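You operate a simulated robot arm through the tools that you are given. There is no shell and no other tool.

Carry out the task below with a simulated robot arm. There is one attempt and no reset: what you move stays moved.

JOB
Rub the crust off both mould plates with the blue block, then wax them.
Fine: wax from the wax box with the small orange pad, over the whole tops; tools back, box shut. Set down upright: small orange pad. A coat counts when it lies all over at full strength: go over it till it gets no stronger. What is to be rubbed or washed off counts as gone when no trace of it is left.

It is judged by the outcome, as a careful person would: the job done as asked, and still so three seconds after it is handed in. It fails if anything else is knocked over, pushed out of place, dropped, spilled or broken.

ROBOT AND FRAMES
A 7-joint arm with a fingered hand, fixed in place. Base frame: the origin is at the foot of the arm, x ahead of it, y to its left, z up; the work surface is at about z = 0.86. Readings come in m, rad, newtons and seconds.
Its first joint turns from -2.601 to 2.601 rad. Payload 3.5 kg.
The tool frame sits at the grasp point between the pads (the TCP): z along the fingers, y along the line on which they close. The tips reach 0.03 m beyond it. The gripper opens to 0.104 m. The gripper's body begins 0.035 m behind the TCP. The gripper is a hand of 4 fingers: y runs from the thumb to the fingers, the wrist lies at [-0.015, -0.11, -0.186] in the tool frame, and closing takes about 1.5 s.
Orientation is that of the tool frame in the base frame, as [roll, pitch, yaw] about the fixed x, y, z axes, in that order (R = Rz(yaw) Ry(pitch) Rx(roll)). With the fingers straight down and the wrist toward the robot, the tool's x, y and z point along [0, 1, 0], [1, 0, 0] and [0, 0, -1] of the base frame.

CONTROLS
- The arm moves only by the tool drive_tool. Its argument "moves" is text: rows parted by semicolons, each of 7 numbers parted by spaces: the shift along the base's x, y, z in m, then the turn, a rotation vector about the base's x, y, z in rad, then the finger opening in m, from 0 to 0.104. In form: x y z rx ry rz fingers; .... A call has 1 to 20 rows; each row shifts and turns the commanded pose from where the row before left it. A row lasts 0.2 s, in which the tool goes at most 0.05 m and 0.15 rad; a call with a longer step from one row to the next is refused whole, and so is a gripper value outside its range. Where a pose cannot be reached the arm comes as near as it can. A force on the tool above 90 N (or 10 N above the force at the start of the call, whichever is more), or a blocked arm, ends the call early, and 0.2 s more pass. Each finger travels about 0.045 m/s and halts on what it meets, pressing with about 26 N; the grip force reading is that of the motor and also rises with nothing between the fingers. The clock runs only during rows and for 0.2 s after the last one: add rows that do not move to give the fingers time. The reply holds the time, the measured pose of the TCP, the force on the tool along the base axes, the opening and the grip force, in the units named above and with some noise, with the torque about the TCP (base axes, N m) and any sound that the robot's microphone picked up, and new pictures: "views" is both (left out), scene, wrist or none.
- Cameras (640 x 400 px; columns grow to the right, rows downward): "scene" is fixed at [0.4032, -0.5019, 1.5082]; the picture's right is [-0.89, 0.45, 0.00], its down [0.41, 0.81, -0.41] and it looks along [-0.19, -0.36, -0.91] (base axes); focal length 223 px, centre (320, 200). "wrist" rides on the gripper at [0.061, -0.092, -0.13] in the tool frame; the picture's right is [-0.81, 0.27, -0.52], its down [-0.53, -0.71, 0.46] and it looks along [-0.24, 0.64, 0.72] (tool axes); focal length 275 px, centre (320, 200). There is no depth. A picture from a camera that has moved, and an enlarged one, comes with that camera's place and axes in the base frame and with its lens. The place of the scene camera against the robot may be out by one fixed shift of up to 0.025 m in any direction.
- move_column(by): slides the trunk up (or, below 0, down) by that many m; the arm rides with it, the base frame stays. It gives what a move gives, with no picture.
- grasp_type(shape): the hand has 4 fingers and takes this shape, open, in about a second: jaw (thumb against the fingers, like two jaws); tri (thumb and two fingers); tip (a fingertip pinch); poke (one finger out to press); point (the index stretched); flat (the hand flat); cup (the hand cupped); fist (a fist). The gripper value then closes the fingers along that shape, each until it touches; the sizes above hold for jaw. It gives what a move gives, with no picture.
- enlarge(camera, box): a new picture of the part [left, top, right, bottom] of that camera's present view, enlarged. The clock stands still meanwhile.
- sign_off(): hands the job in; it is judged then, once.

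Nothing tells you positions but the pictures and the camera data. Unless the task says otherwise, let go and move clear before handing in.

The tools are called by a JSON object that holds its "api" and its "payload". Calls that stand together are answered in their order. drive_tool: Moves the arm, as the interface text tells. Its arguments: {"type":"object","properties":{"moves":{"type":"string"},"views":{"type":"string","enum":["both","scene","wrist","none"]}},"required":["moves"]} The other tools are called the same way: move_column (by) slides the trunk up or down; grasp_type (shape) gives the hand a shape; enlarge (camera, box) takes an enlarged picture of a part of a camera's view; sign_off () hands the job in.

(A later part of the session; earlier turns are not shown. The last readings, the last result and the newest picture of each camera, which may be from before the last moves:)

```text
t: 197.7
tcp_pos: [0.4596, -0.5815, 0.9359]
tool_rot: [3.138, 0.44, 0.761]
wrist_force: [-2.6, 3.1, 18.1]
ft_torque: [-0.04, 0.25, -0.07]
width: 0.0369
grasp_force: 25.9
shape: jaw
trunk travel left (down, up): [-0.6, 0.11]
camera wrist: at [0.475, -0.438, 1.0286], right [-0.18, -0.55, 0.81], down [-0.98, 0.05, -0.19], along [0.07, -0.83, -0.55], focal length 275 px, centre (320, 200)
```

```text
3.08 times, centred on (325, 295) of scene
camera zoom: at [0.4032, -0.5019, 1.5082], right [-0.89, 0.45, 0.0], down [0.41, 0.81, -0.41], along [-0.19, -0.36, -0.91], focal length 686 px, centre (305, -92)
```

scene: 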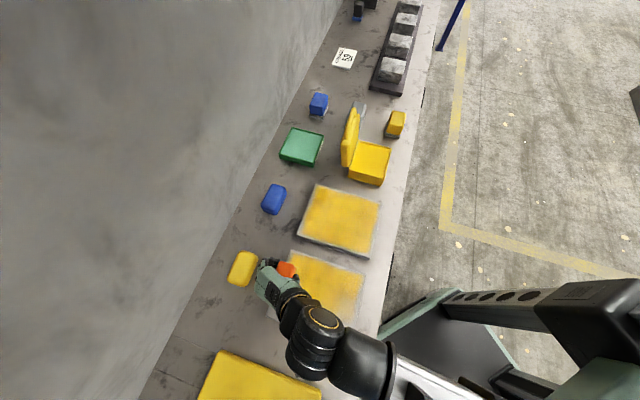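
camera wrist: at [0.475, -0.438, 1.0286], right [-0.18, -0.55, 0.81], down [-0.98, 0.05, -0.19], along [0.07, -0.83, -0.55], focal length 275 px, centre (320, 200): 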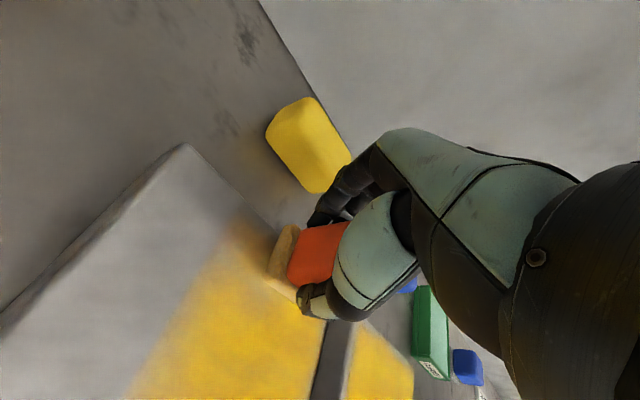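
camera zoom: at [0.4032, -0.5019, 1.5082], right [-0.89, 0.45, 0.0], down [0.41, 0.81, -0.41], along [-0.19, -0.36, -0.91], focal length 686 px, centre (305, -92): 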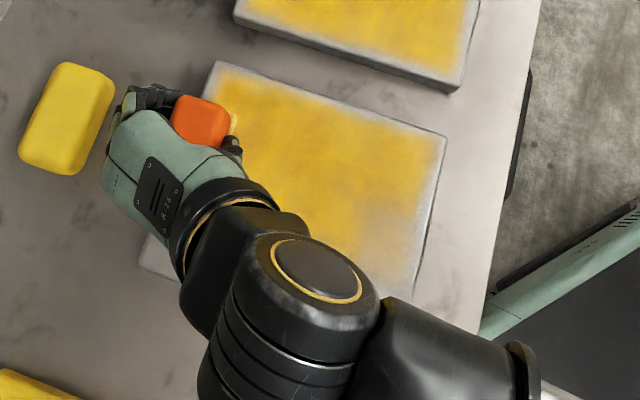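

Going well; the yellow block keeps about 3 cm clearance. Continue with the next lanes.

{"api": "drive_tool", "payload": {"moves": "-0.0212 0.0212 0.0004 0 0 0 0.01; -0.0212 0.0212 0.0004 0 0 0 0.01; -0.0212 0.0212 0.0004 0 0 0 0.01; -0.0212 0.0212 0.0004 0 0 0 0.01; -0.0212 0.0212 0.0004 0 0 0 0.01; -0.0212 0.0212 0.0004 0 0 0 0.01; 0.0177 0.0177 0 0 0 0 0.01; 0.0212 -0.0212 -0.0003 0 0 0 0.01; 0.0212 -0.0212 -0.0003 0 0 0 0.01; 0.0212 -0.0212 -0.0003 0 0 0 0.01; 0.0212 -0.0212 -0.0003 0 0 0 0.01; 0.0212 -0.0212 -0.0003 0 0 0 0.01; 0.0212 -0.0212 -0.0003 0 0 0 0.01; -0.0212 0.0212 0.0003 0 0 0 0.01; -0.0212 0.0212 0.0003 0 0 0 0.01; -0.0212 0.0212 0.0003 0 0 0 0.01; -0.0212 0.0212 0.0003 0 0 0 0.01; -0.0212 0.0212 0.0003 0 0 0 0.01; -0.0212 0.0212 0.0003 0 0 0 0.01; 0 0 0 0 0 0 0.01", "views": "both"}}

{"api": "enlarge", "payload": {"camera": "scene", "box": [250, 230, 400, 360]}}

```text
t: 201.9
tcp_pos: [0.3472, -0.435, 0.9352]
tool_rot: [3.141, 0.438, 0.763]
wrist_force: [0.9, -0.7, 14.0]
ft_torque: [-0.19, 0.08, 0.01]
width: 0.0376
grasp_force: 26.4
shape: jaw
trunk travel left (down, up): [-0.6, 0.11]
camera wrist: at [0.3626, -0.2914, 1.0295], right [-0.18, -0.55, 0.81], down [-0.98, 0.05, -0.19], along [0.06, -0.83, -0.55], focal length 275 px, centre (320, 200)
```

scene: 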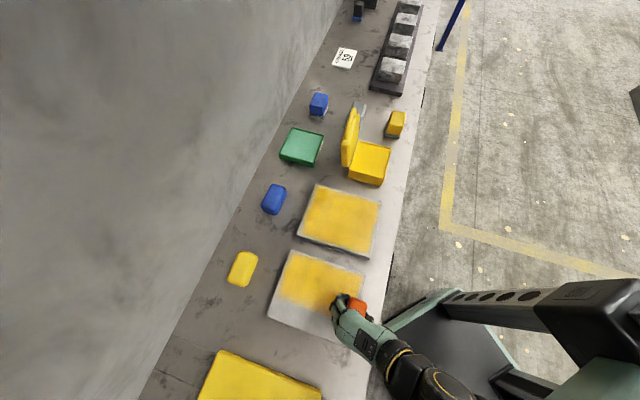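
wrist: 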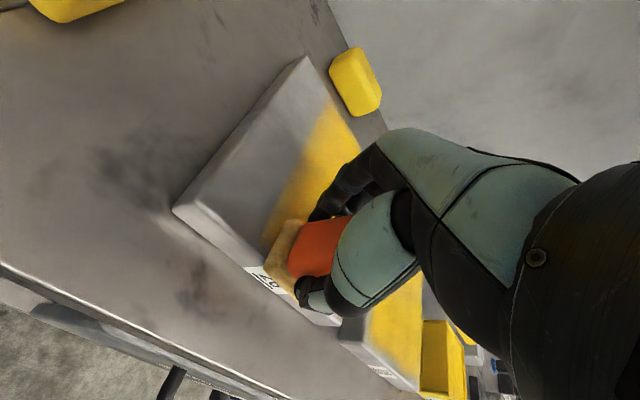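

```text
3.08 times, centred on (325, 295) of scene
camera zoom: at [0.4032, -0.5019, 1.5082], right [-0.89, 0.45, 0.0], down [0.41, 0.81, -0.41], along [-0.19, -0.36, -0.91], focal length 686 px, centre (305, -92)
```

zoom: 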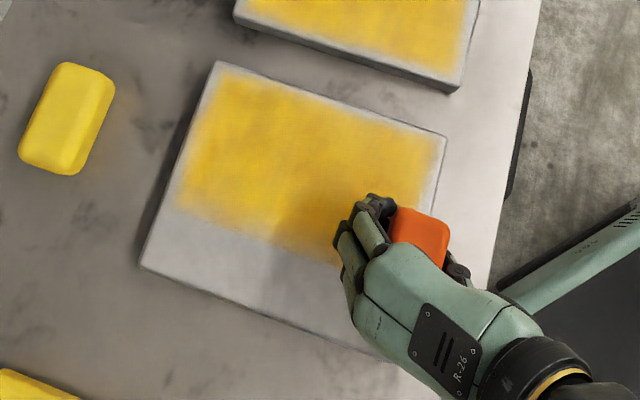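

{"api": "enlarge", "payload": {"camera": "wrist", "box": [240, 180, 380, 330]}}

{"api": "enlarge", "payload": {"camera": "scene", "box": [320, 275, 380, 330]}}

```text
2.67 times, centred on (310, 255) of wrist
camera zoom: at [0.3626, -0.2914, 1.0295], right [-0.18, -0.55, 0.81], down [-0.98, 0.05, -0.19], along [0.06, -0.83, -0.55], focal length 734 px, centre (347, 53)
```

zoom: 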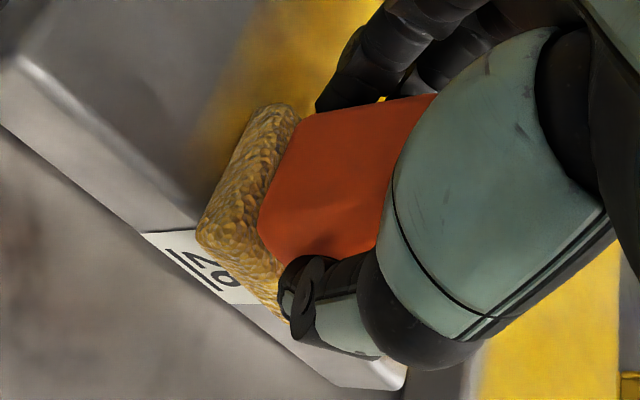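

```text
7.27 times, centred on (350, 302) of scene
camera zoom: at [0.4032, -0.5019, 1.5082], right [-0.89, 0.45, 0.0], down [0.41, 0.81, -0.41], along [-0.19, -0.36, -0.91], focal length 1622 px, centre (102, -546)
```

zoom: 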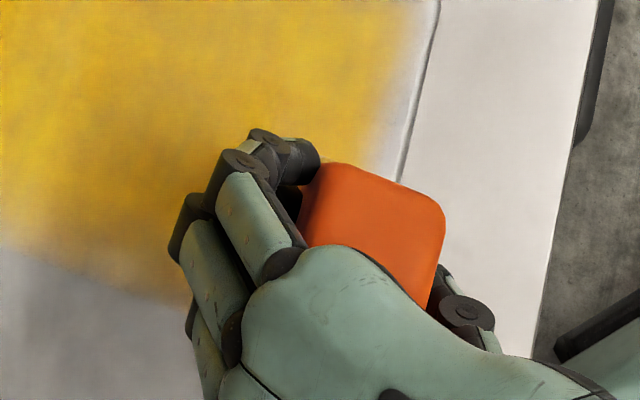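

The fingertips now rest against the felt base, which stops further creep. Reload wax.

{"api": "drive_tool", "payload": {"moves": "0 0 0.03 0 0 0 0.01; 0 0 0.043 0 0 0 0.01; -0.029 -0.0356 0 0 0 0 0.01; -0.029 -0.0356 0 0 0 0 0.01; -0.029 -0.0356 0 0 0 0 0.01; -0.029 -0.0356 0 0 0 0 0.01; -0.029 -0.0356 0 0 0 0 0.01; -0.029 -0.0356 0 0 0 0 0.01; -0.029 -0.0356 0 0 0 0 0.01; -0.029 -0.0356 0 0 0 0 0.01; -0.0294 -0.0354 0 0 0 0 0.01; 0 0 0 0 0 0 0.01; 0 0 -0.035 0 0 0 0.01; 0 0 -0.014 0 0 0 0.01; 0 0 -0.004 0 0 0 0.01; 0 0 0 0 0 0 0.01", "views": "none"}}

```text
t: 205.3
tcp_pos: [0.0886, -0.7551, 0.9597]
tool_rot: [-3.141, 0.438, 0.762]
wrist_force: [0.0, 0.4, -0.6]
ft_torque: [0.02, 0.0, -0.02]
width: 0.0373
grasp_force: 26.8
shape: jaw
trunk travel left (down, up): [-0.6, 0.11]
```

{"api": "drive_tool", "payload": {"moves": "0 0 -0.003 0 0 0 0.01; 0 0 -0.003 0 0 0 0.01; 0 0 -0.001 0 0 0 0.01; 0 0 0 0 0 0 0.01", "views": "none"}}

```text
t: 206.3
tcp_pos: [0.0891, -0.7545, 0.952]
tool_rot: [3.141, 0.44, 0.763]
wrist_force: [3.7, -2.9, 15.2]
ft_torque: [-0.07, 0.08, -0.03]
width: 0.0375
grasp_force: 26.1
shape: jaw
trunk travel left (down, up): [-0.6, 0.11]
```

{"api": "drive_tool", "payload": {"moves": "0 0 0.024 0 0 0 0.01; 0 0 0.034 0 0 0 0.01; 0.0306 0.0376 0 0 0 0 0.01; 0.0306 0.0376 0 0 0 0 0.01; 0.0306 0.0376 0 0 0 0 0.01; 0.0306 0.0376 0 0 0 0 0.01; 0.0306 0.0376 0 0 0 0 0.01; 0.0306 0.0376 0 0 0 0 0.01; 0.0306 0.0376 0 0 0 0 0.01; 0.0306 0.0376 0 0 0 0 0.01; 0.0306 0.0376 0 0 0 0 0.01; 0 0 0 0 0 0 0.01; 0 0 -0.04 0 0 0 0.01; 0 0 -0.028 0 0 0 0.01; 0 0 -0.005 0 0 0 0.01; 0 0 0 0 0 0 0.01", "views": "none"}}

```text
t: 209.7
tcp_pos: [0.3612, -0.4188, 0.937]
tool_rot: [-3.141, 0.437, 0.764]
wrist_force: [7.3, -1.2, 17.5]
ft_torque: [-0.11, 0.08, -0.01]
width: 0.0377
grasp_force: 26.3
shape: jaw
trunk travel left (down, up): [-0.6, 0.11]
```

{"api": "drive_tool", "payload": {"moves": "0.0212 -0.0212 -0.0003 0 0 0 0.01; 0.0212 -0.0212 -0.0003 0 0 0 0.01; 0.0212 -0.0212 -0.0003 0 0 0 0.01; 0.0212 -0.0212 -0.0003 0 0 0 0.01; 0.0212 -0.0212 -0.0003 0 0 0 0.01; 0.0212 -0.0212 -0.0003 0 0 0 0.01; 0.0177 0.0177 0 0 0 0 0.01; -0.0212 0.0212 0.0003 0 0 0 0.01; -0.0212 0.0212 0.0003 0 0 0 0.01; -0.0212 0.0212 0.0003 0 0 0 0.01; -0.0212 0.0212 0.0003 0 0 0 0.01; -0.0212 0.0212 0.0003 0 0 0 0.01; -0.0212 0.0212 0.0003 0 0 0 0.01; 0.0212 -0.0212 -0.0003 0 0 0 0.01; 0.0212 -0.0212 -0.0003 0 0 0 0.01; 0.0212 -0.0212 -0.0003 0 0 0 0.01; 0.0212 -0.0212 -0.0003 0 0 0 0.01; 0.0212 -0.0212 -0.0003 0 0 0 0.01; 0.0212 -0.0212 -0.0003 0 0 0 0.01; 0 0 0 0 0 0 0.01", "views": "both"}}

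{"api": "enlarge", "payload": {"camera": "scene", "box": [250, 230, 400, 360]}}

```text
t: 213.9
tcp_pos: [0.5095, -0.526, 0.9367]
tool_rot: [3.138, 0.437, 0.762]
wrist_force: [-1.2, 1.7, 11.0]
ft_torque: [0.03, 0.19, -0.04]
width: 0.0365
grasp_force: 26.0
shape: jaw
trunk travel left (down, up): [-0.6, 0.11]
camera wrist: at [0.5246, -0.3831, 1.0296], right [-0.18, -0.55, 0.81], down [-0.98, 0.05, -0.19], along [0.07, -0.83, -0.55], focal length 275 px, centre (320, 200)
```

scene: 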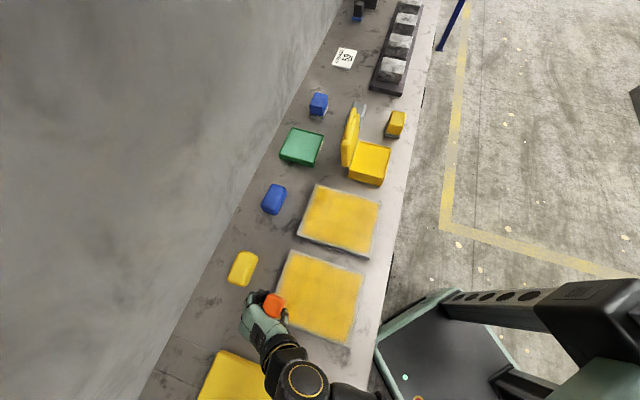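
wrist: 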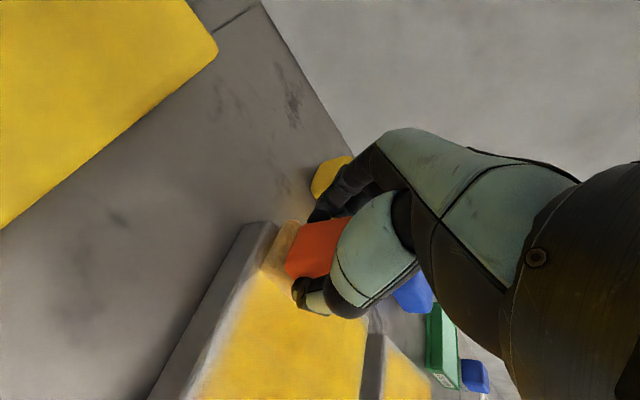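

```text
3.08 times, centred on (325, 295) of scene
camera zoom: at [0.4032, -0.5019, 1.5082], right [-0.89, 0.45, 0.0], down [0.41, 0.81, -0.41], along [-0.19, -0.36, -0.91], focal length 686 px, centre (305, -92)
```

zoom: 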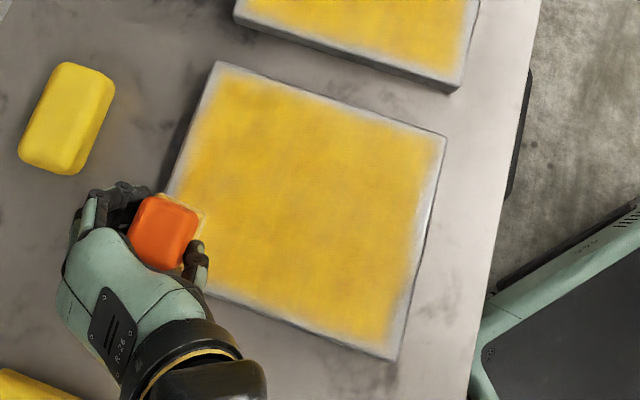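

Plate 2 is now covered. I'll work back over it with the remaining wax, then do another pass with fresh wax.

{"api": "drive_tool", "payload": {"moves": "-0.0212 0.0212 0.0003 0 0 0 0.01; -0.0212 0.0212 0.0003 0 0 0 0.01; -0.0212 0.0212 0.0003 0 0 0 0.01; -0.0212 0.0212 0.0003 0 0 0 0.01; -0.0212 0.0212 0.0003 0 0 0 0.01; -0.0212 0.0212 0.0003 0 0 0 0.01; -0.0177 -0.0177 0 0 0 0 0.01; 0.0212 -0.0212 -0.0003 0 0 0 0.01; 0.0212 -0.0212 -0.0003 0 0 0 0.01; 0.0212 -0.0212 -0.0003 0 0 0 0.01; 0.0212 -0.0212 -0.0003 0 0 0 0.01; 0.0212 -0.0212 -0.0003 0 0 0 0.01; 0.0212 -0.0212 -0.0003 0 0 0 0.01; -0.0177 -0.0177 0 0 0 0 0.01; -0.0212 0.0212 0.0003 0 0 0 0.01; -0.0212 0.0212 0.0003 0 0 0 0.01; -0.0212 0.0212 0.0003 0 0 0 0.01; -0.0212 0.0212 0.0003 0 0 0 0.01; -0.0212 0.0212 0.0003 0 0 0 0.01; -0.0212 0.0212 0.0003 0 0 0 0.01", "views": "none"}}

{"api": "drive_tool", "payload": {"moves": "0 0 0.03 0 0 0 0.01; 0 0 0.043 0 0 0 0.01; -0.0285 -0.0361 0 0 0 0 0.01; -0.0285 -0.0361 0 0 0 0 0.01; -0.0285 -0.0361 0 0 0 0 0.01; -0.0285 -0.0361 0 0 0 0 0.01; -0.0285 -0.0361 0 0 0 0 0.01; -0.0285 -0.0361 0 0 0 0 0.01; -0.0285 -0.0361 0 0 0 0 0.01; 0 0 0 0 0 0 0.01", "views": "both"}}

{"api": "enlarge", "payload": {"camera": "scene", "box": [250, 170, 410, 360]}}

```text
t: 218.1
tcp_pos: [0.3449, -0.4347, 0.9382]
tool_rot: [-3.141, 0.435, 0.763]
wrist_force: [0.4, 0.5, 0.1]
ft_torque: [0.03, 0.05, -0.02]
width: 0.0372
grasp_force: 26.8
shape: jaw
trunk travel left (down, up): [-0.6, 0.11]
```

```text
t: 220.3
tcp_pos: [0.1429, -0.6878, 1.0097]
tool_rot: [-3.142, 0.436, 0.763]
wrist_force: [-1.0, -0.3, 0.0]
ft_torque: [-0.01, 0.01, 0.03]
width: 0.0373
grasp_force: 26.4
shape: jaw
trunk travel left (down, up): [-0.6, 0.11]
camera wrist: at [0.1579, -0.5453, 1.1024], right [-0.18, -0.55, 0.81], down [-0.98, 0.05, -0.19], along [0.06, -0.83, -0.55], focal length 275 px, centre (320, 200)
```

scene: 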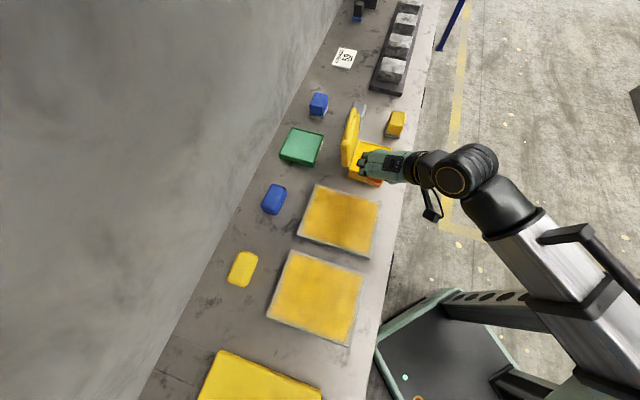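
wrist: 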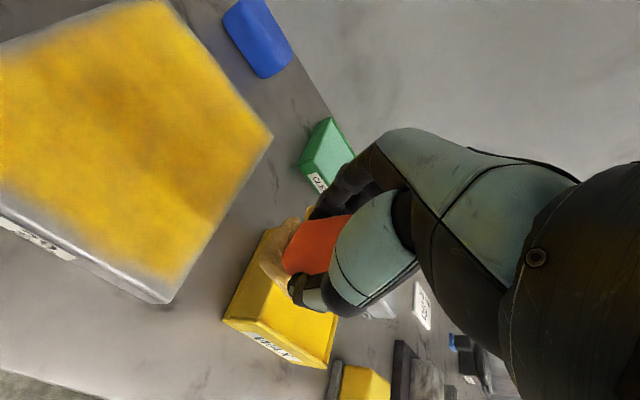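

```text
2.11 times, centred on (330, 265) of scene
camera zoom: at [0.4032, -0.5019, 1.5082], right [-0.89, 0.45, 0.0], down [0.41, 0.81, -0.41], along [-0.19, -0.36, -0.91], focal length 470 px, centre (299, 63)
```

zoom: 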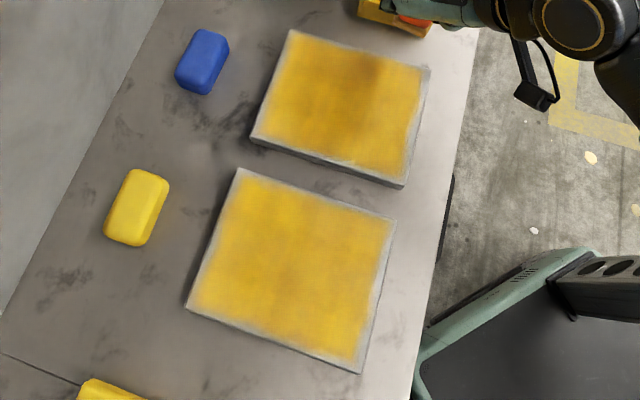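

The darker patch on plate 1 is just the hand's shadow; both plates look even. One more full pass on plate 2 with fresh wax to be sure it's at full strength.

{"api": "drive_tool", "payload": {"moves": "-0.028 -0.0336 0 0 0 0 0.01; -0.028 -0.0336 0 0 0 0 0.01; 0 0 0 0 0 0 0.01; 0 0 -0.035 0 0 0 0.01; 0 0 -0.018 0 0 0 0.01; 0 0 -0.0045 0 0 0 0.01; 0 0 0 0 0 0 0.01", "views": "none"}}

{"api": "drive_tool", "payload": {"moves": "0 0 0.024 0 0 0 0.01; 0 0 0.034 0 0 0 0.01; 0.0297 0.0379 0 0 0 0 0.01; 0.0297 0.0379 0 0 0 0 0.01; 0.0297 0.0379 0 0 0 0 0.01; 0.0297 0.0379 0 0 0 0 0.01; 0.0297 0.0379 0 0 0 0 0.01; 0.0297 0.0379 0 0 0 0 0.01; 0.0297 0.0379 0 0 0 0 0.01; 0 0 0 0 0 0 0.01; 0 0 -0.04 0 0 0 0.01; 0 0 -0.028 0 0 0 0.01; 0 0 -0.0045 0 0 0 0.01; 0 0 0 0 0 0 0.01", "views": "none"}}

```text
t: 221.9
tcp_pos: [0.09, -0.7549, 0.9541]
tool_rot: [3.14, 0.437, 0.763]
wrist_force: [0.1, -1.4, 6.2]
ft_torque: [0.05, 0.1, -0.01]
width: 0.037
grasp_force: 26.5
shape: jaw
trunk travel left (down, up): [-0.6, 0.11]
```

```text
t: 224.9
tcp_pos: [0.2995, -0.4924, 0.9386]
tool_rot: [3.138, 0.438, 0.765]
wrist_force: [1.8, -0.7, 6.3]
ft_torque: [0.03, 0.05, 0.0]
width: 0.0371
grasp_force: 25.5
shape: jaw
trunk travel left (down, up): [-0.6, 0.11]
```

{"api": "drive_tool", "payload": {"moves": "-0.003 -0.003 -0.001 0 0 0 0.01; 0.0212 -0.0212 -0.0003 0 0 0 0.01; 0.0212 -0.0212 -0.0003 0 0 0 0.01; 0.0212 -0.0212 -0.0003 0 0 0 0.01; 0.0212 -0.0212 -0.0003 0 0 0 0.01; 0.0212 -0.0212 -0.0003 0 0 0 0.01; 0.0212 -0.0212 -0.0003 0 0 0 0.01; 0.0177 0.0177 0 0 0 0 0.01; -0.0212 0.0212 0.0003 0 0 0 0.01; -0.0212 0.0212 0.0003 0 0 0 0.01; -0.0212 0.0212 0.0003 0 0 0 0.01; -0.0212 0.0212 0.0003 0 0 0 0.01; -0.0212 0.0212 0.0003 0 0 0 0.01; -0.0212 0.0212 0.0003 0 0 0 0.01; 0.0177 0.0177 0 0 0 0 0.01; 0.0283 -0.0283 -0.0005 0 0 0 0.01; 0.0283 -0.0283 -0.0005 0 0 0 0.01; 0.0283 -0.0283 -0.0005 0 0 0 0.01; 0.0283 -0.0283 -0.0003 0 0 0 0.01; 0.0141 -0.0141 0 0 0 0 0.01", "views": "none"}}

{"api": "drive_tool", "payload": {"moves": "0.0177 0.0177 0 0 0 0 0.01; -0.0212 0.0212 0.0003 0 0 0 0.01; -0.0212 0.0212 0.0003 0 0 0 0.01; -0.0212 0.0212 0.0003 0 0 0 0.01; -0.0212 0.0212 0.0003 0 0 0 0.01; -0.0212 0.0212 0.0003 0 0 0 0.01; -0.0212 0.0212 0.0003 0 0 0 0.01; 0 0 0.03 0 0 0 0.01; 0 0 0.043 0 0 0 0.01; -0.0288 -0.0357 0 0 0 0 0.01; -0.0288 -0.0357 0 0 0 0 0.01; -0.0288 -0.0357 0 0 0 0 0.01; -0.0288 -0.0357 0 0 0 0 0.01; -0.0288 -0.0357 0 0 0 0 0.01; -0.0288 -0.0357 0 0 0 0 0.01; -0.0288 -0.0357 0 0 0 0 0.01; -0.0288 -0.0357 0 0 0 0 0.01; -0.0288 -0.0357 0 0 0 0 0.01; 0 0 0 0 0 0 0.01", "views": "scene"}}

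{"api": "enlarge", "payload": {"camera": "scene", "box": [250, 230, 400, 360]}}

```text
t: 229.1
tcp_pos: [0.4542, -0.5865, 0.9351]
tool_rot: [3.14, 0.438, 0.763]
wrist_force: [-3.7, 3.3, 14.8]
ft_torque: [-0.02, 0.23, -0.07]
width: 0.0364
grasp_force: 26.3
shape: jaw
trunk travel left (down, up): [-0.6, 0.11]
```

```text
t: 233.1
tcp_pos: [0.0893, -0.7624, 1.0094]
tool_rot: [3.14, 0.437, 0.765]
wrist_force: [0.4, 0.0, 0.3]
ft_torque: [-0.01, 0.02, 0.0]
width: 0.0371
grasp_force: 25.8
shape: jaw
trunk travel left (down, up): [-0.6, 0.11]
```

scene: 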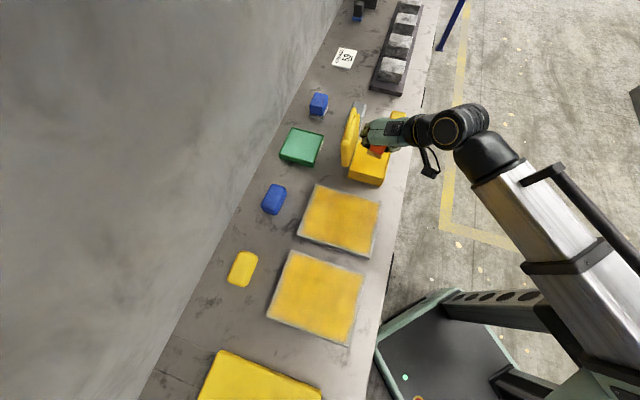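

```text
3.08 times, centred on (325, 295) of scene
camera zoom: at [0.4032, -0.5019, 1.5082], right [-0.89, 0.45, 0.0], down [0.41, 0.81, -0.41], along [-0.19, -0.36, -0.91], focal length 686 px, centre (305, -92)
```

zoom: 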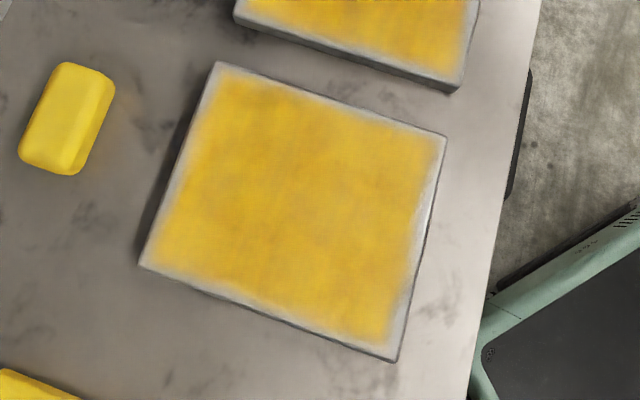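

Looks uniform. One last fresh load for the remaining half of plate 2.

{"api": "drive_tool", "payload": {"moves": "-0.002 0.007 0 0 0 0 0.01; 0 0 -0.035 0 0 0 0.01; 0 0 -0.018 0 0 0 0.01; 0 0 -0.0055 0 0 0 0.01; 0 0 0 0 0 0 0.01; 0 0 0.024 0 0 0 0.01; 0 0 0.034 0 0 0 0.01; 0.0297 0.0358 0 0 0 0 0.01; 0.0297 0.0358 0 0 0 0 0.01; 0.0297 0.0358 0 0 0 0 0.01; 0.0297 0.0358 0 0 0 0 0.01; 0.0297 0.0358 0 0 0 0 0.01; 0.0297 0.0358 0 0 0 0 0.01; 0.0297 0.0358 0 0 0 0 0.01; 0.0297 0.0358 0 0 0 0 0.01; 0.0297 0.0358 0 0 0 0 0.01; 0.0297 0.0358 0 0 0 0 0.01; 0 0 0 0 0 0 0.01; 0 0 -0.04 0 0 0 0.01; 0 0 -0.026 0 0 0 0.01", "views": "none"}}

{"api": "drive_tool", "payload": {"moves": "0 0 -0.003 0 0 0 0.01; 0 0 -0.003 0 0 0 0.01; 0 0 0 0 0 0 0.01", "views": "none"}}

```text
t: 237.3
tcp_pos: [0.3826, -0.397, 0.9433]
tool_rot: [3.14, 0.438, 0.764]
wrist_force: [0.2, -0.3, -0.5]
ft_torque: [0.04, -0.01, 0.02]
width: 0.0366
grasp_force: 25.4
shape: jaw
trunk travel left (down, up): [-0.6, 0.11]
```

```text
t: 238.1
tcp_pos: [0.3829, -0.3979, 0.9369]
tool_rot: [3.14, 0.438, 0.761]
wrist_force: [-0.2, -1.1, 2.1]
ft_torque: [-0.02, 0.02, -0.01]
width: 0.0367
grasp_force: 25.9
shape: jaw
trunk travel left (down, up): [-0.6, 0.11]
```

{"api": "drive_tool", "payload": {"moves": "0 0 -0.0015 0 0 0 0.01; 0.0212 -0.0212 -0.0003 0 0 0 0.01; 0.0212 -0.0212 -0.0003 0 0 0 0.01; 0.0212 -0.0212 -0.0003 0 0 0 0.01; 0.0212 -0.0212 -0.0003 0 0 0 0.01; 0.0212 -0.0212 -0.0003 0 0 0 0.01; 0.0212 -0.0212 -0.0003 0 0 0 0.01; -0.0177 -0.0177 0 0 0 0 0.01; -0.0212 0.0212 0.0003 0 0 0 0.01; -0.0212 0.0212 0.0003 0 0 0 0.01; -0.0212 0.0212 0.0003 0 0 0 0.01; -0.0212 0.0212 0.0003 0 0 0 0.01; -0.0212 0.0212 0.0003 0 0 0 0.01; -0.0212 0.0212 0.0003 0 0 0 0.01; -0.0177 -0.0177 0 0 0 0 0.01; 0.0283 -0.0283 -0.0005 0 0 0 0.01; 0.0283 -0.0283 -0.0005 0 0 0 0.01; 0.0283 -0.0283 -0.0005 0 0 0 0.01; 0.0283 -0.0283 -0.0003 0 0 0 0.01; 0.0141 -0.0141 0 0 0 0 0.01", "views": "none"}}

{"api": "drive_tool", "payload": {"moves": "-0.0177 -0.0177 0 0 0 0 0.01; -0.0212 0.0212 0.0003 0 0 0 0.01; -0.0212 0.0212 0.0003 0 0 0 0.01; -0.0212 0.0212 0.0003 0 0 0 0.01; -0.0212 0.0212 0.0003 0 0 0 0.01; -0.0212 0.0212 0.0003 0 0 0 0.01; -0.0212 0.0212 0.0003 0 0 0 0.01; -0.0177 -0.0177 0 0 0 0 0.01; 0.0212 -0.0212 -0.0003 0 0 0 0.01; 0.0212 -0.0212 -0.0003 0 0 0 0.01; 0.0212 -0.0212 -0.0003 0 0 0 0.01; 0.0212 -0.0212 -0.0003 0 0 0 0.01; 0.0212 -0.0212 -0.0003 0 0 0 0.01; 0.0212 -0.0212 -0.0003 0 0 0 0.01; 0 0 0.03 0 0 0 0.01; 0 0 0.04 0 0 0 0.01; 0 0 0.04 0 0 0 0.01; 0 0 0 0 0 0 0.01", "views": "both"}}

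{"api": "enlarge", "payload": {"camera": "scene", "box": [250, 170, 410, 360]}}

{"api": "enlarge", "payload": {"camera": "wrist", "box": [220, 180, 380, 340]}}

```text
t: 242.3
tcp_pos: [0.478, -0.5642, 0.9361]
tool_rot: [3.139, 0.438, 0.76]
wrist_force: [-4.4, 3.2, 14.8]
ft_torque: [-0.03, 0.26, -0.07]
width: 0.0365
grasp_force: 26.0
shape: jaw
out of reach, approached as far as the arm can: row 14
trunk travel left (down, up): [-0.6, 0.11]
```

```text
t: 246.1
tcp_pos: [0.4435, -0.5989, 1.0443]
tool_rot: [-3.141, 0.438, 0.764]
wrist_force: [-0.4, 0.1, -0.2]
ft_torque: [0.0, -0.02, -0.01]
width: 0.0368
grasp_force: 25.8
shape: jaw
trunk travel left (down, up): [-0.6, 0.11]
camera wrist: at [0.4588, -0.4553, 1.1367], right [-0.18, -0.55, 0.81], down [-0.98, 0.05, -0.19], along [0.06, -0.83, -0.55], focal length 275 px, centre (320, 200)
```

scene: 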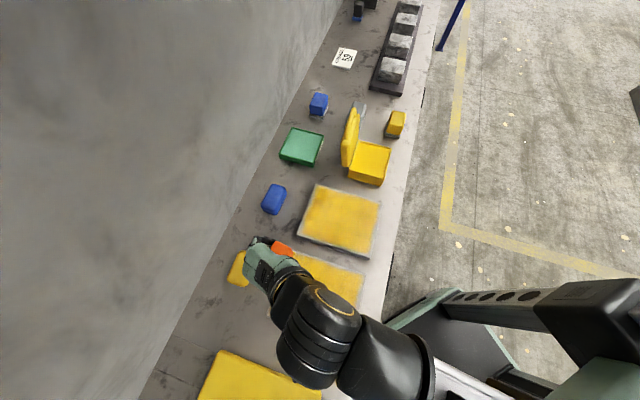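
wrist: 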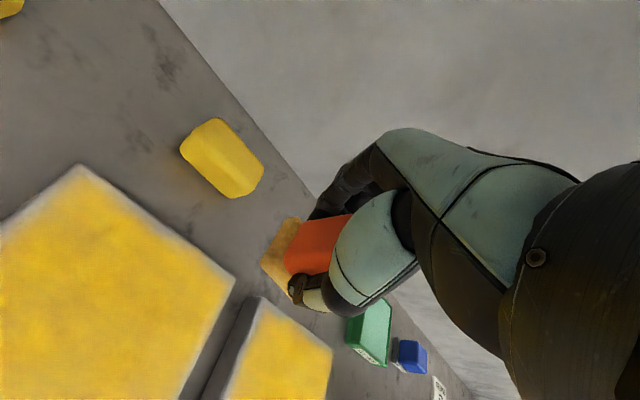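

```text
2.11 times, centred on (330, 265) of scene
camera zoom: at [0.4032, -0.5019, 1.5082], right [-0.89, 0.45, 0.0], down [0.41, 0.81, -0.41], along [-0.19, -0.36, -0.91], focal length 470 px, centre (299, 63)
```

zoom: 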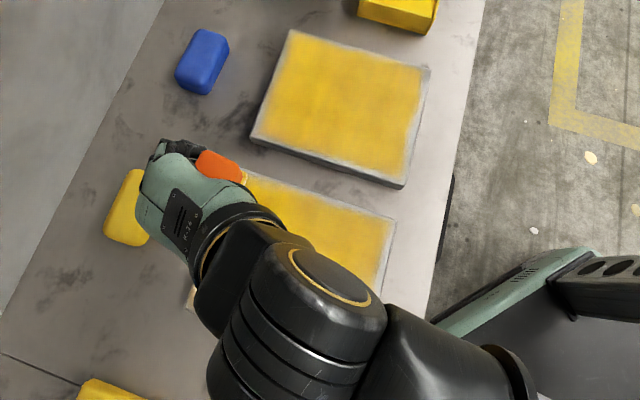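

```text
2.50 times, centred on (300, 260) of wrist
camera zoom: at [0.4588, -0.4553, 1.1367], right [-0.18, -0.55, 0.81], down [-0.98, 0.05, -0.19], along [0.06, -0.83, -0.55], focal length 688 px, centre (370, 50)
```

zoom: 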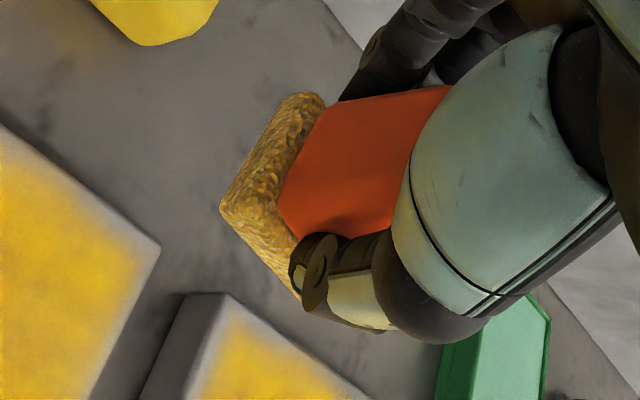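

Both plates are fully and evenly coated. Now I'll take the pad back to its spot: approach above (0.213,-0.795), with the hand leaning away from the lid as before.

{"api": "drive_tool", "payload": {"moves": "0 0 0.03 0 0 0 0.01; -0.0329 -0.028 0 0 0 0 0.01; -0.0329 -0.028 0 0 0 0 0.01; -0.0329 -0.028 0 0 0 0 0.01; -0.0329 -0.028 0 0 0 0 0.01; -0.0329 -0.028 0 0 0 0 0.01; -0.0329 -0.028 0 0 0 0 0.01; -0.0328 -0.0279 0 0 0 0 0.01; 0 0 0 0 0 0 0.01; 0 0 -0.03 0 0 0 0.01; 0 0 -0.03 0 0 0 0.01; 0 0 0 0 0 0 0.01", "views": "both"}}

{"api": "enlarge", "payload": {"camera": "scene", "box": [280, 90, 400, 190]}}

{"api": "enlarge", "payload": {"camera": "wrist", "box": [150, 150, 400, 400]}}

```text
t: 248.7
tcp_pos: [0.2104, -0.7902, 1.0142]
tool_rot: [-3.14, 0.438, 0.761]
wrist_force: [5.2, 6.3, -0.6]
ft_torque: [0.01, -0.01, 0.04]
width: 0.0369
grasp_force: 25.9
shape: jaw
trunk travel left (down, up): [-0.6, 0.11]
camera wrist: at [0.2269, -0.6489, 1.1073], right [-0.18, -0.56, 0.81], down [-0.98, 0.05, -0.19], along [0.06, -0.83, -0.55], focal length 275 px, centre (320, 200)
```

scene: 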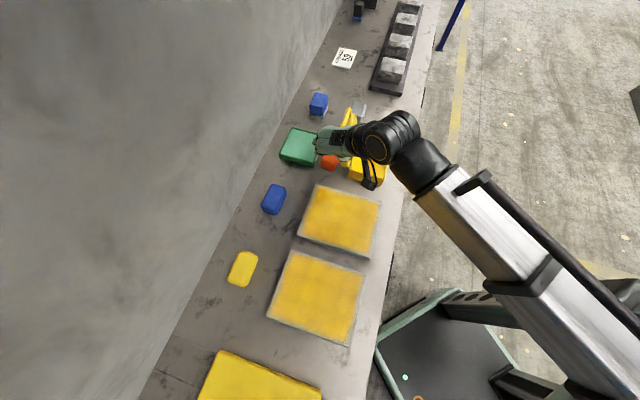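
wrist: 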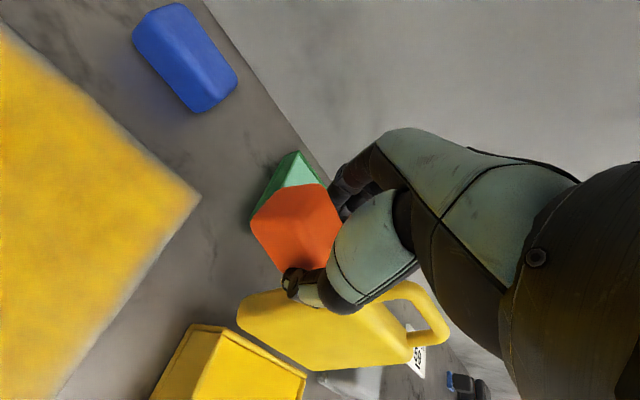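

```text
4.00 times, centred on (340, 140) of scene
camera zoom: at [0.4032, -0.5019, 1.5082], right [-0.89, 0.45, 0.0], down [0.41, 0.81, -0.41], along [-0.19, -0.36, -0.91], focal length 892 px, centre (240, 440)
```

zoom: 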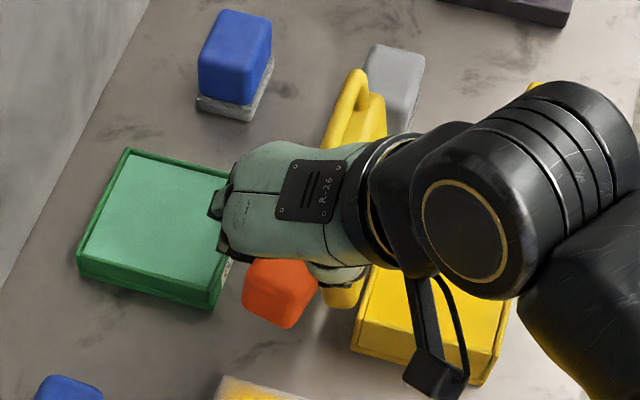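

```text
1.60 times, centred on (275, 275) of wrist
camera zoom: at [0.2269, -0.6489, 1.1073], right [-0.18, -0.56, 0.81], down [-0.98, 0.05, -0.19], along [0.06, -0.83, -0.55], focal length 440 px, centre (392, 80)
```

zoom: 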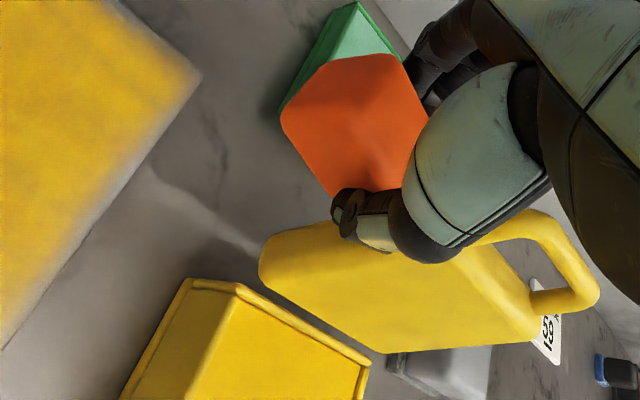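

The pad seems to have turned in the grip — there's a contact with the lid (8 N). Let me look closely before moving.

{"api": "enlarge", "payload": {"camera": "scene", "box": [310, 130, 370, 180]}}

{"api": "enlarge", "payload": {"camera": "wrist", "box": [220, 150, 350, 320]}}

```text
8.00 times, centred on (340, 155) of scene
camera zoom: at [0.4032, -0.5019, 1.5082], right [-0.89, 0.45, 0.0], down [0.41, 0.81, -0.41], along [-0.19, -0.36, -0.91], focal length 1784 px, centre (160, 560)
```

zoom: 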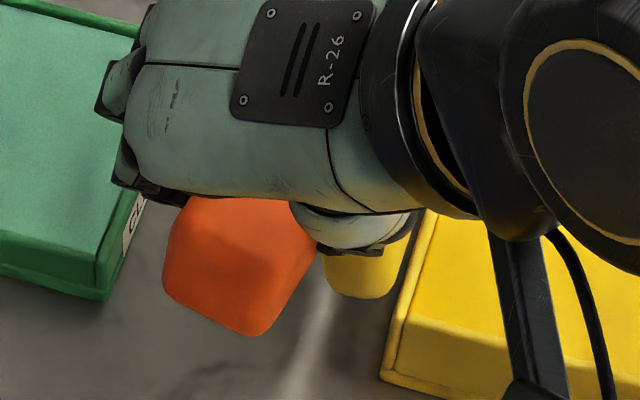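

```text
2.35 times, centred on (285, 235) of wrist
camera zoom: at [0.2269, -0.6489, 1.1073], right [-0.18, -0.56, 0.81], down [-0.98, 0.05, -0.19], along [0.06, -0.83, -0.55], focal length 648 px, centre (402, 118)
```

zoom: 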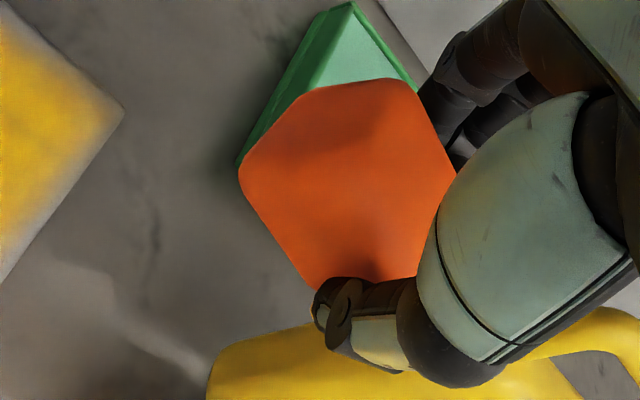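

The pad's edge caught the lid top on the way down and tilted in the grip. I'll back away from the lid, up and toward plate 1, and check the lid and the pad.

{"api": "drive_tool", "payload": {"moves": "0.01 0.01 0.005 0 0 0 0.01; 0.015 0.015 0.02 0 0 0 0.01; 0.02 0.02 0.03 0 0 0 0.01; 0.015 0.025 0.01 0 0 0 0.01; 0 0 0 0 0 0 0.01", "views": "both"}}

{"api": "enlarge", "payload": {"camera": "scene", "box": [280, 80, 420, 200]}}

{"api": "enlarge", "payload": {"camera": "wrist", "box": [150, 150, 400, 400]}}

```text
t: 249.9
tcp_pos: [0.2708, -0.7226, 1.0792]
tool_rot: [-3.141, 0.438, 0.762]
wrist_force: [0.1, 0.2, -0.6]
ft_torque: [0.0, -0.01, 0.0]
width: 0.0367
grasp_force: 25.7
shape: jaw
trunk travel left (down, up): [-0.6, 0.11]
camera wrist: at [0.2861, -0.5796, 1.1729], right [-0.18, -0.55, 0.81], down [-0.98, 0.05, -0.19], along [0.06, -0.83, -0.55], focal length 275 px, centre (320, 200)
```

scene: 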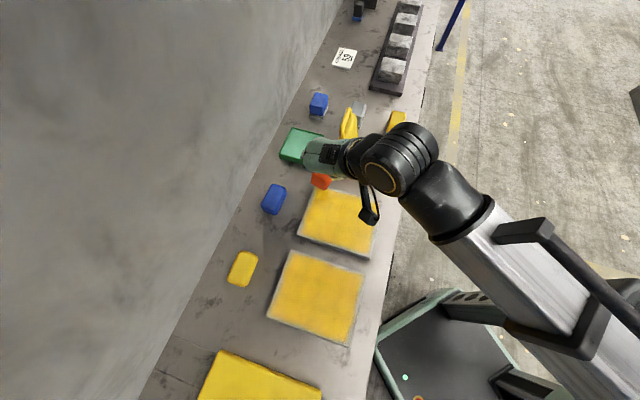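
wrist: 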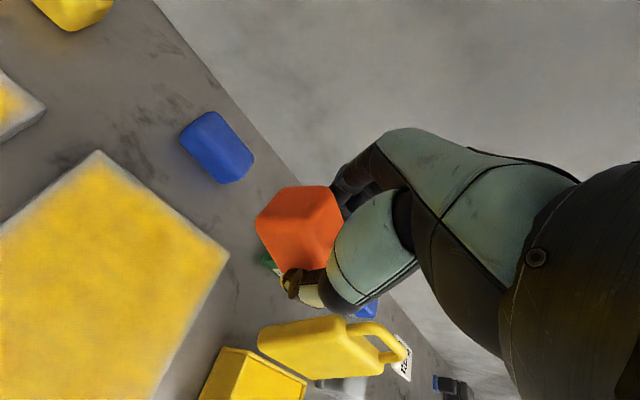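

```text
3.33 times, centred on (350, 140) of scene
camera zoom: at [0.4032, -0.5019, 1.5082], right [-0.89, 0.45, 0.0], down [0.41, 0.81, -0.41], along [-0.19, -0.36, -0.91], focal length 744 px, centre (220, 400)
```

zoom: 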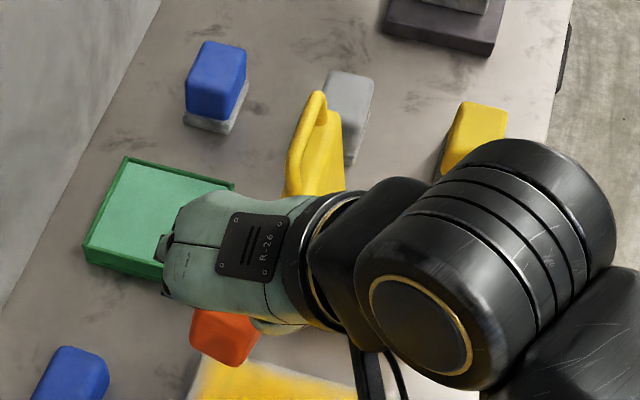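

```text
1.60 times, centred on (275, 275) of wrist
camera zoom: at [0.2861, -0.5796, 1.1729], right [-0.18, -0.55, 0.81], down [-0.98, 0.05, -0.19], along [0.06, -0.83, -0.55], focal length 440 px, centre (392, 80)
```

zoom: 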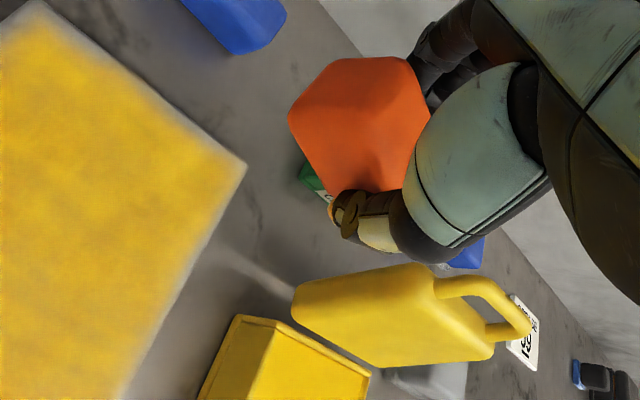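

{"api": "enlarge", "payload": {"camera": "scene", "box": [295, 160, 355, 210]}}

{"api": "enlarge", "payload": {"camera": "wrist", "box": [230, 170, 350, 310]}}

```text
8.00 times, centred on (325, 185) of scene
camera zoom: at [0.4032, -0.5019, 1.5082], right [-0.89, 0.45, 0.0], down [0.41, 0.81, -0.41], along [-0.19, -0.36, -0.91], focal length 1784 px, centre (280, 320)
```

zoom: 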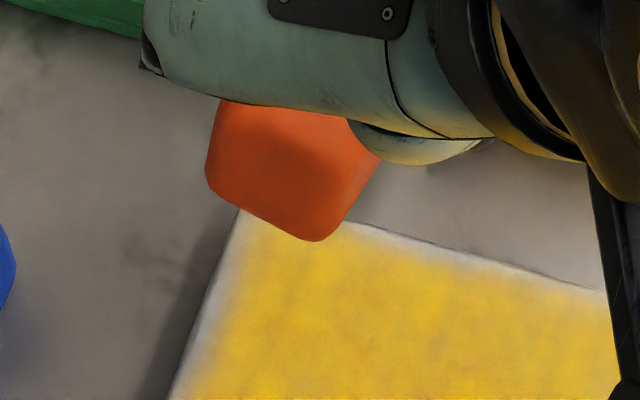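

```text
2.86 times, centred on (290, 240) of wrist
camera zoom: at [0.2861, -0.5796, 1.1729], right [-0.18, -0.55, 0.81], down [-0.98, 0.05, -0.19], along [0.06, -0.83, -0.55], focal length 786 px, centre (406, 86)
```

zoom: 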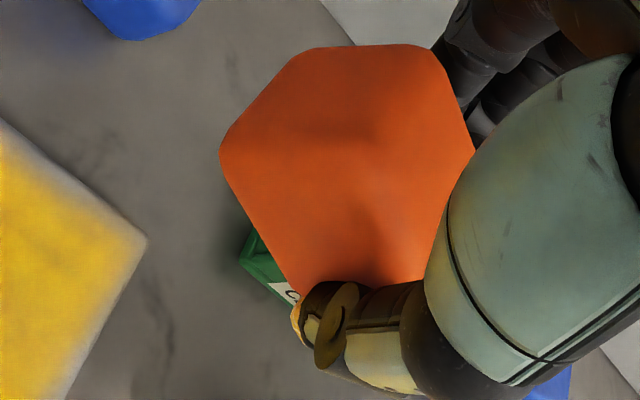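

The pad is turned in the grip about the closing axis, base toward the box side. I'll move over plate 1, bring the hand upright (which brings the pad closer to level), and look.

{"api": "drive_tool", "payload": {"moves": "0 0.03 0.02 0.076 -0.078 0 0.01; 0 0.03 0 0.076 -0.078 0 0.01; 0 0.01 0 0.076 -0.078 0 0.01; 0 0 0 0.076 -0.078 0 0.01; 0 0 0 0 0 0 0.01; 0 0 0 0 0 0 0.01", "views": "both"}}

{"api": "enlarge", "payload": {"camera": "scene", "box": [300, 110, 400, 210]}}

{"api": "enlarge", "payload": {"camera": "wrist", "box": [200, 150, 400, 330]}}

```text
t: 251.3
tcp_pos: [0.2718, -0.6525, 1.1006]
tool_rot: [-3.139, 0.001, 0.764]
wrist_force: [1.5, 0.6, -0.3]
ft_torque: [-0.01, -0.02, 0.01]
width: 0.0365
grasp_force: 26.3
shape: jaw
trunk travel left (down, up): [-0.6, 0.11]
camera wrist: at [0.2518, -0.5429, 1.2311], right [-0.39, -0.76, 0.52], down [-0.88, 0.15, -0.45], along [0.27, -0.63, -0.73], focal length 275 px, centre (320, 200)
```

scene: 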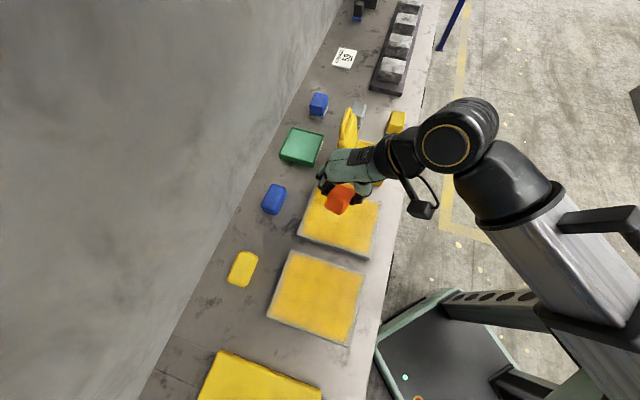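
wrist: 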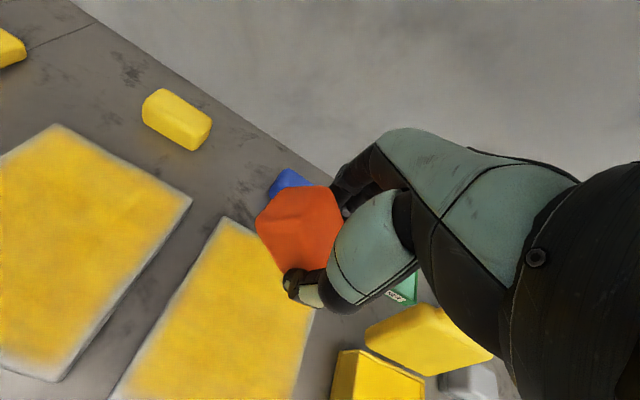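

```text
4.00 times, centred on (350, 160) of scene
camera zoom: at [0.4032, -0.5019, 1.5082], right [-0.89, 0.45, 0.0], down [0.41, 0.81, -0.41], along [-0.19, -0.36, -0.91], focal length 892 px, centre (200, 360)
```

zoom: 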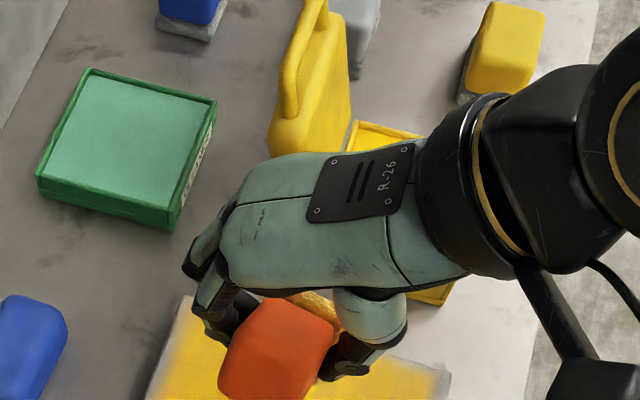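

```text
2.22 times, centred on (300, 240) of wrist
camera zoom: at [0.2518, -0.5429, 1.2311], right [-0.39, -0.76, 0.52], down [-0.88, 0.15, -0.45], along [0.27, -0.63, -0.73], focal length 612 px, centre (364, 111)
```

zoom: 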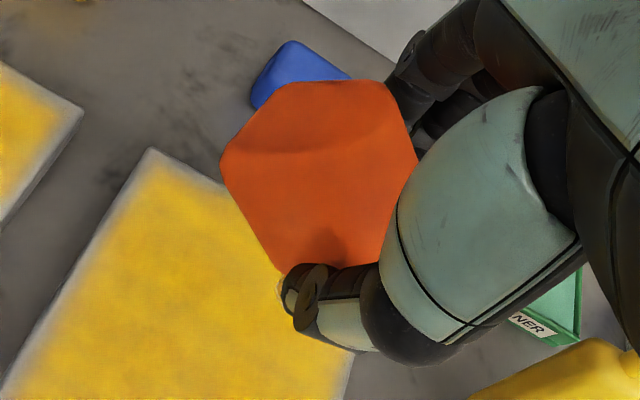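

The pad's base now faces mostly sideways (toward the box). I'll go over plate 2, well away from the lid, and lean the hand the other way to bring the pad's base down.

{"api": "drive_tool", "payload": {"moves": "0.04 0.025 0.01 0 0 0 0.01; 0.04 0.025 0 0 0 0 0.01; 0.04 0.025 0 0 0 0 0.01; 0.04 0.015 0 0 0 0 0.01; 0 0 0 0.07 -0.072 0 0.01; 0 0 0 0.07 -0.072 0 0.01; 0 0 0 0.07 -0.072 0 0.01; 0 0 0 0.07 -0.072 0 0.01; 0 0 0 0.07 -0.072 0 0.01; 0 0 0 0 0 0 0.01; 0 0 0 0 0 0 0.01", "views": "both"}}

{"api": "enlarge", "payload": {"camera": "scene", "box": [230, 150, 390, 290]}}

{"api": "enlarge", "payload": {"camera": "wrist", "box": [200, 150, 400, 330]}}

```text
t: 253.7
tcp_pos: [0.4302, -0.5627, 1.1109]
tool_rot: [-3.135, -0.501, 0.762]
wrist_force: [-0.4, 0.2, -0.2]
ft_torque: [0.0, 0.04, -0.03]
width: 0.0365
grasp_force: 26.0
shape: jaw
trunk travel left (down, up): [-0.6, 0.11]
camera wrist: at [0.3601, -0.5031, 1.2546], right [-0.5, -0.86, 0.06], down [-0.68, 0.34, -0.65], along [0.54, -0.37, -0.76], focal length 275 px, centre (320, 200)
```

scene: 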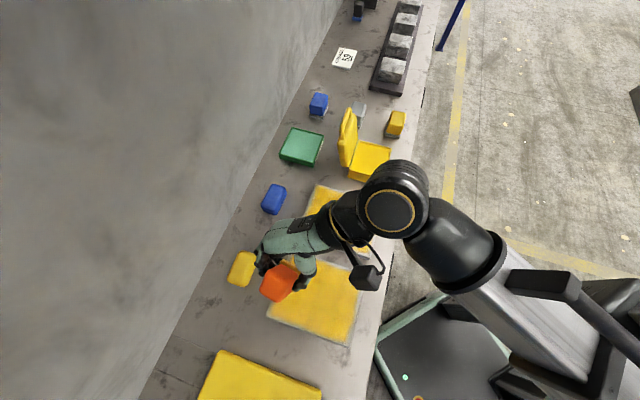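
wrist: 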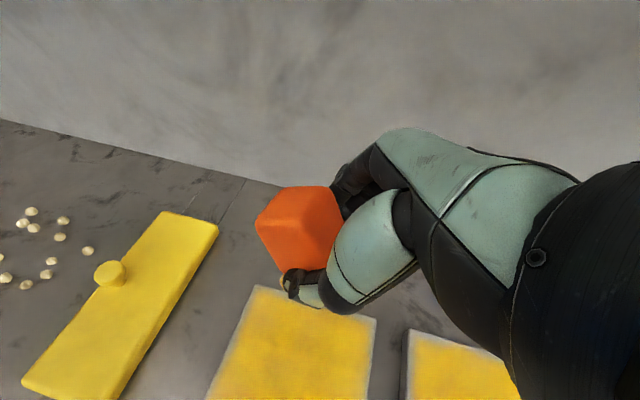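

```text
2.86 times, centred on (310, 220) of scene
camera zoom: at [0.4032, -0.5019, 1.5082], right [-0.89, 0.45, 0.0], down [0.41, 0.81, -0.41], along [-0.19, -0.36, -0.91], focal length 637 px, centre (349, 143)
```

zoom: 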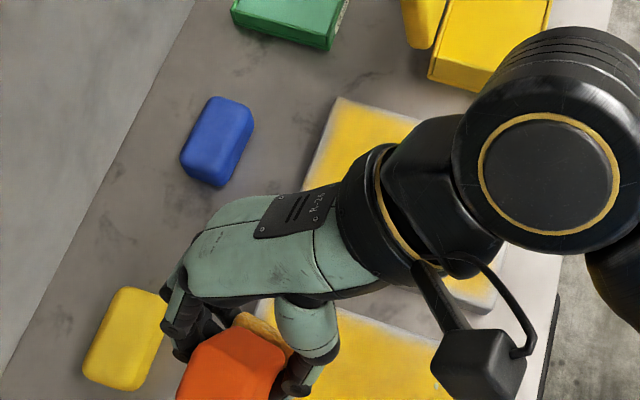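

```text
2.22 times, centred on (300, 240) of wrist
camera zoom: at [0.3601, -0.5031, 1.2546], right [-0.5, -0.86, 0.06], down [-0.68, 0.34, -0.65], along [0.54, -0.37, -0.76], focal length 612 px, centre (364, 111)
```

zoom: 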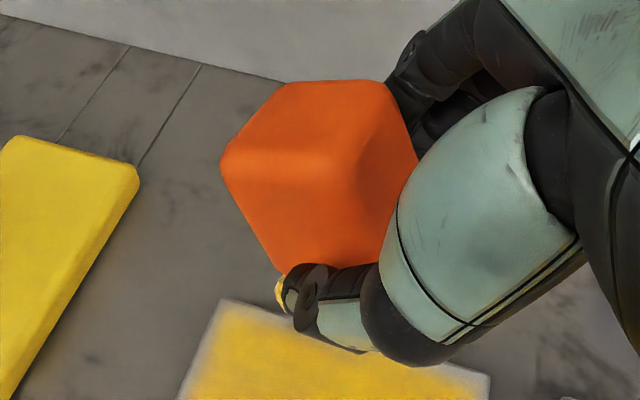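

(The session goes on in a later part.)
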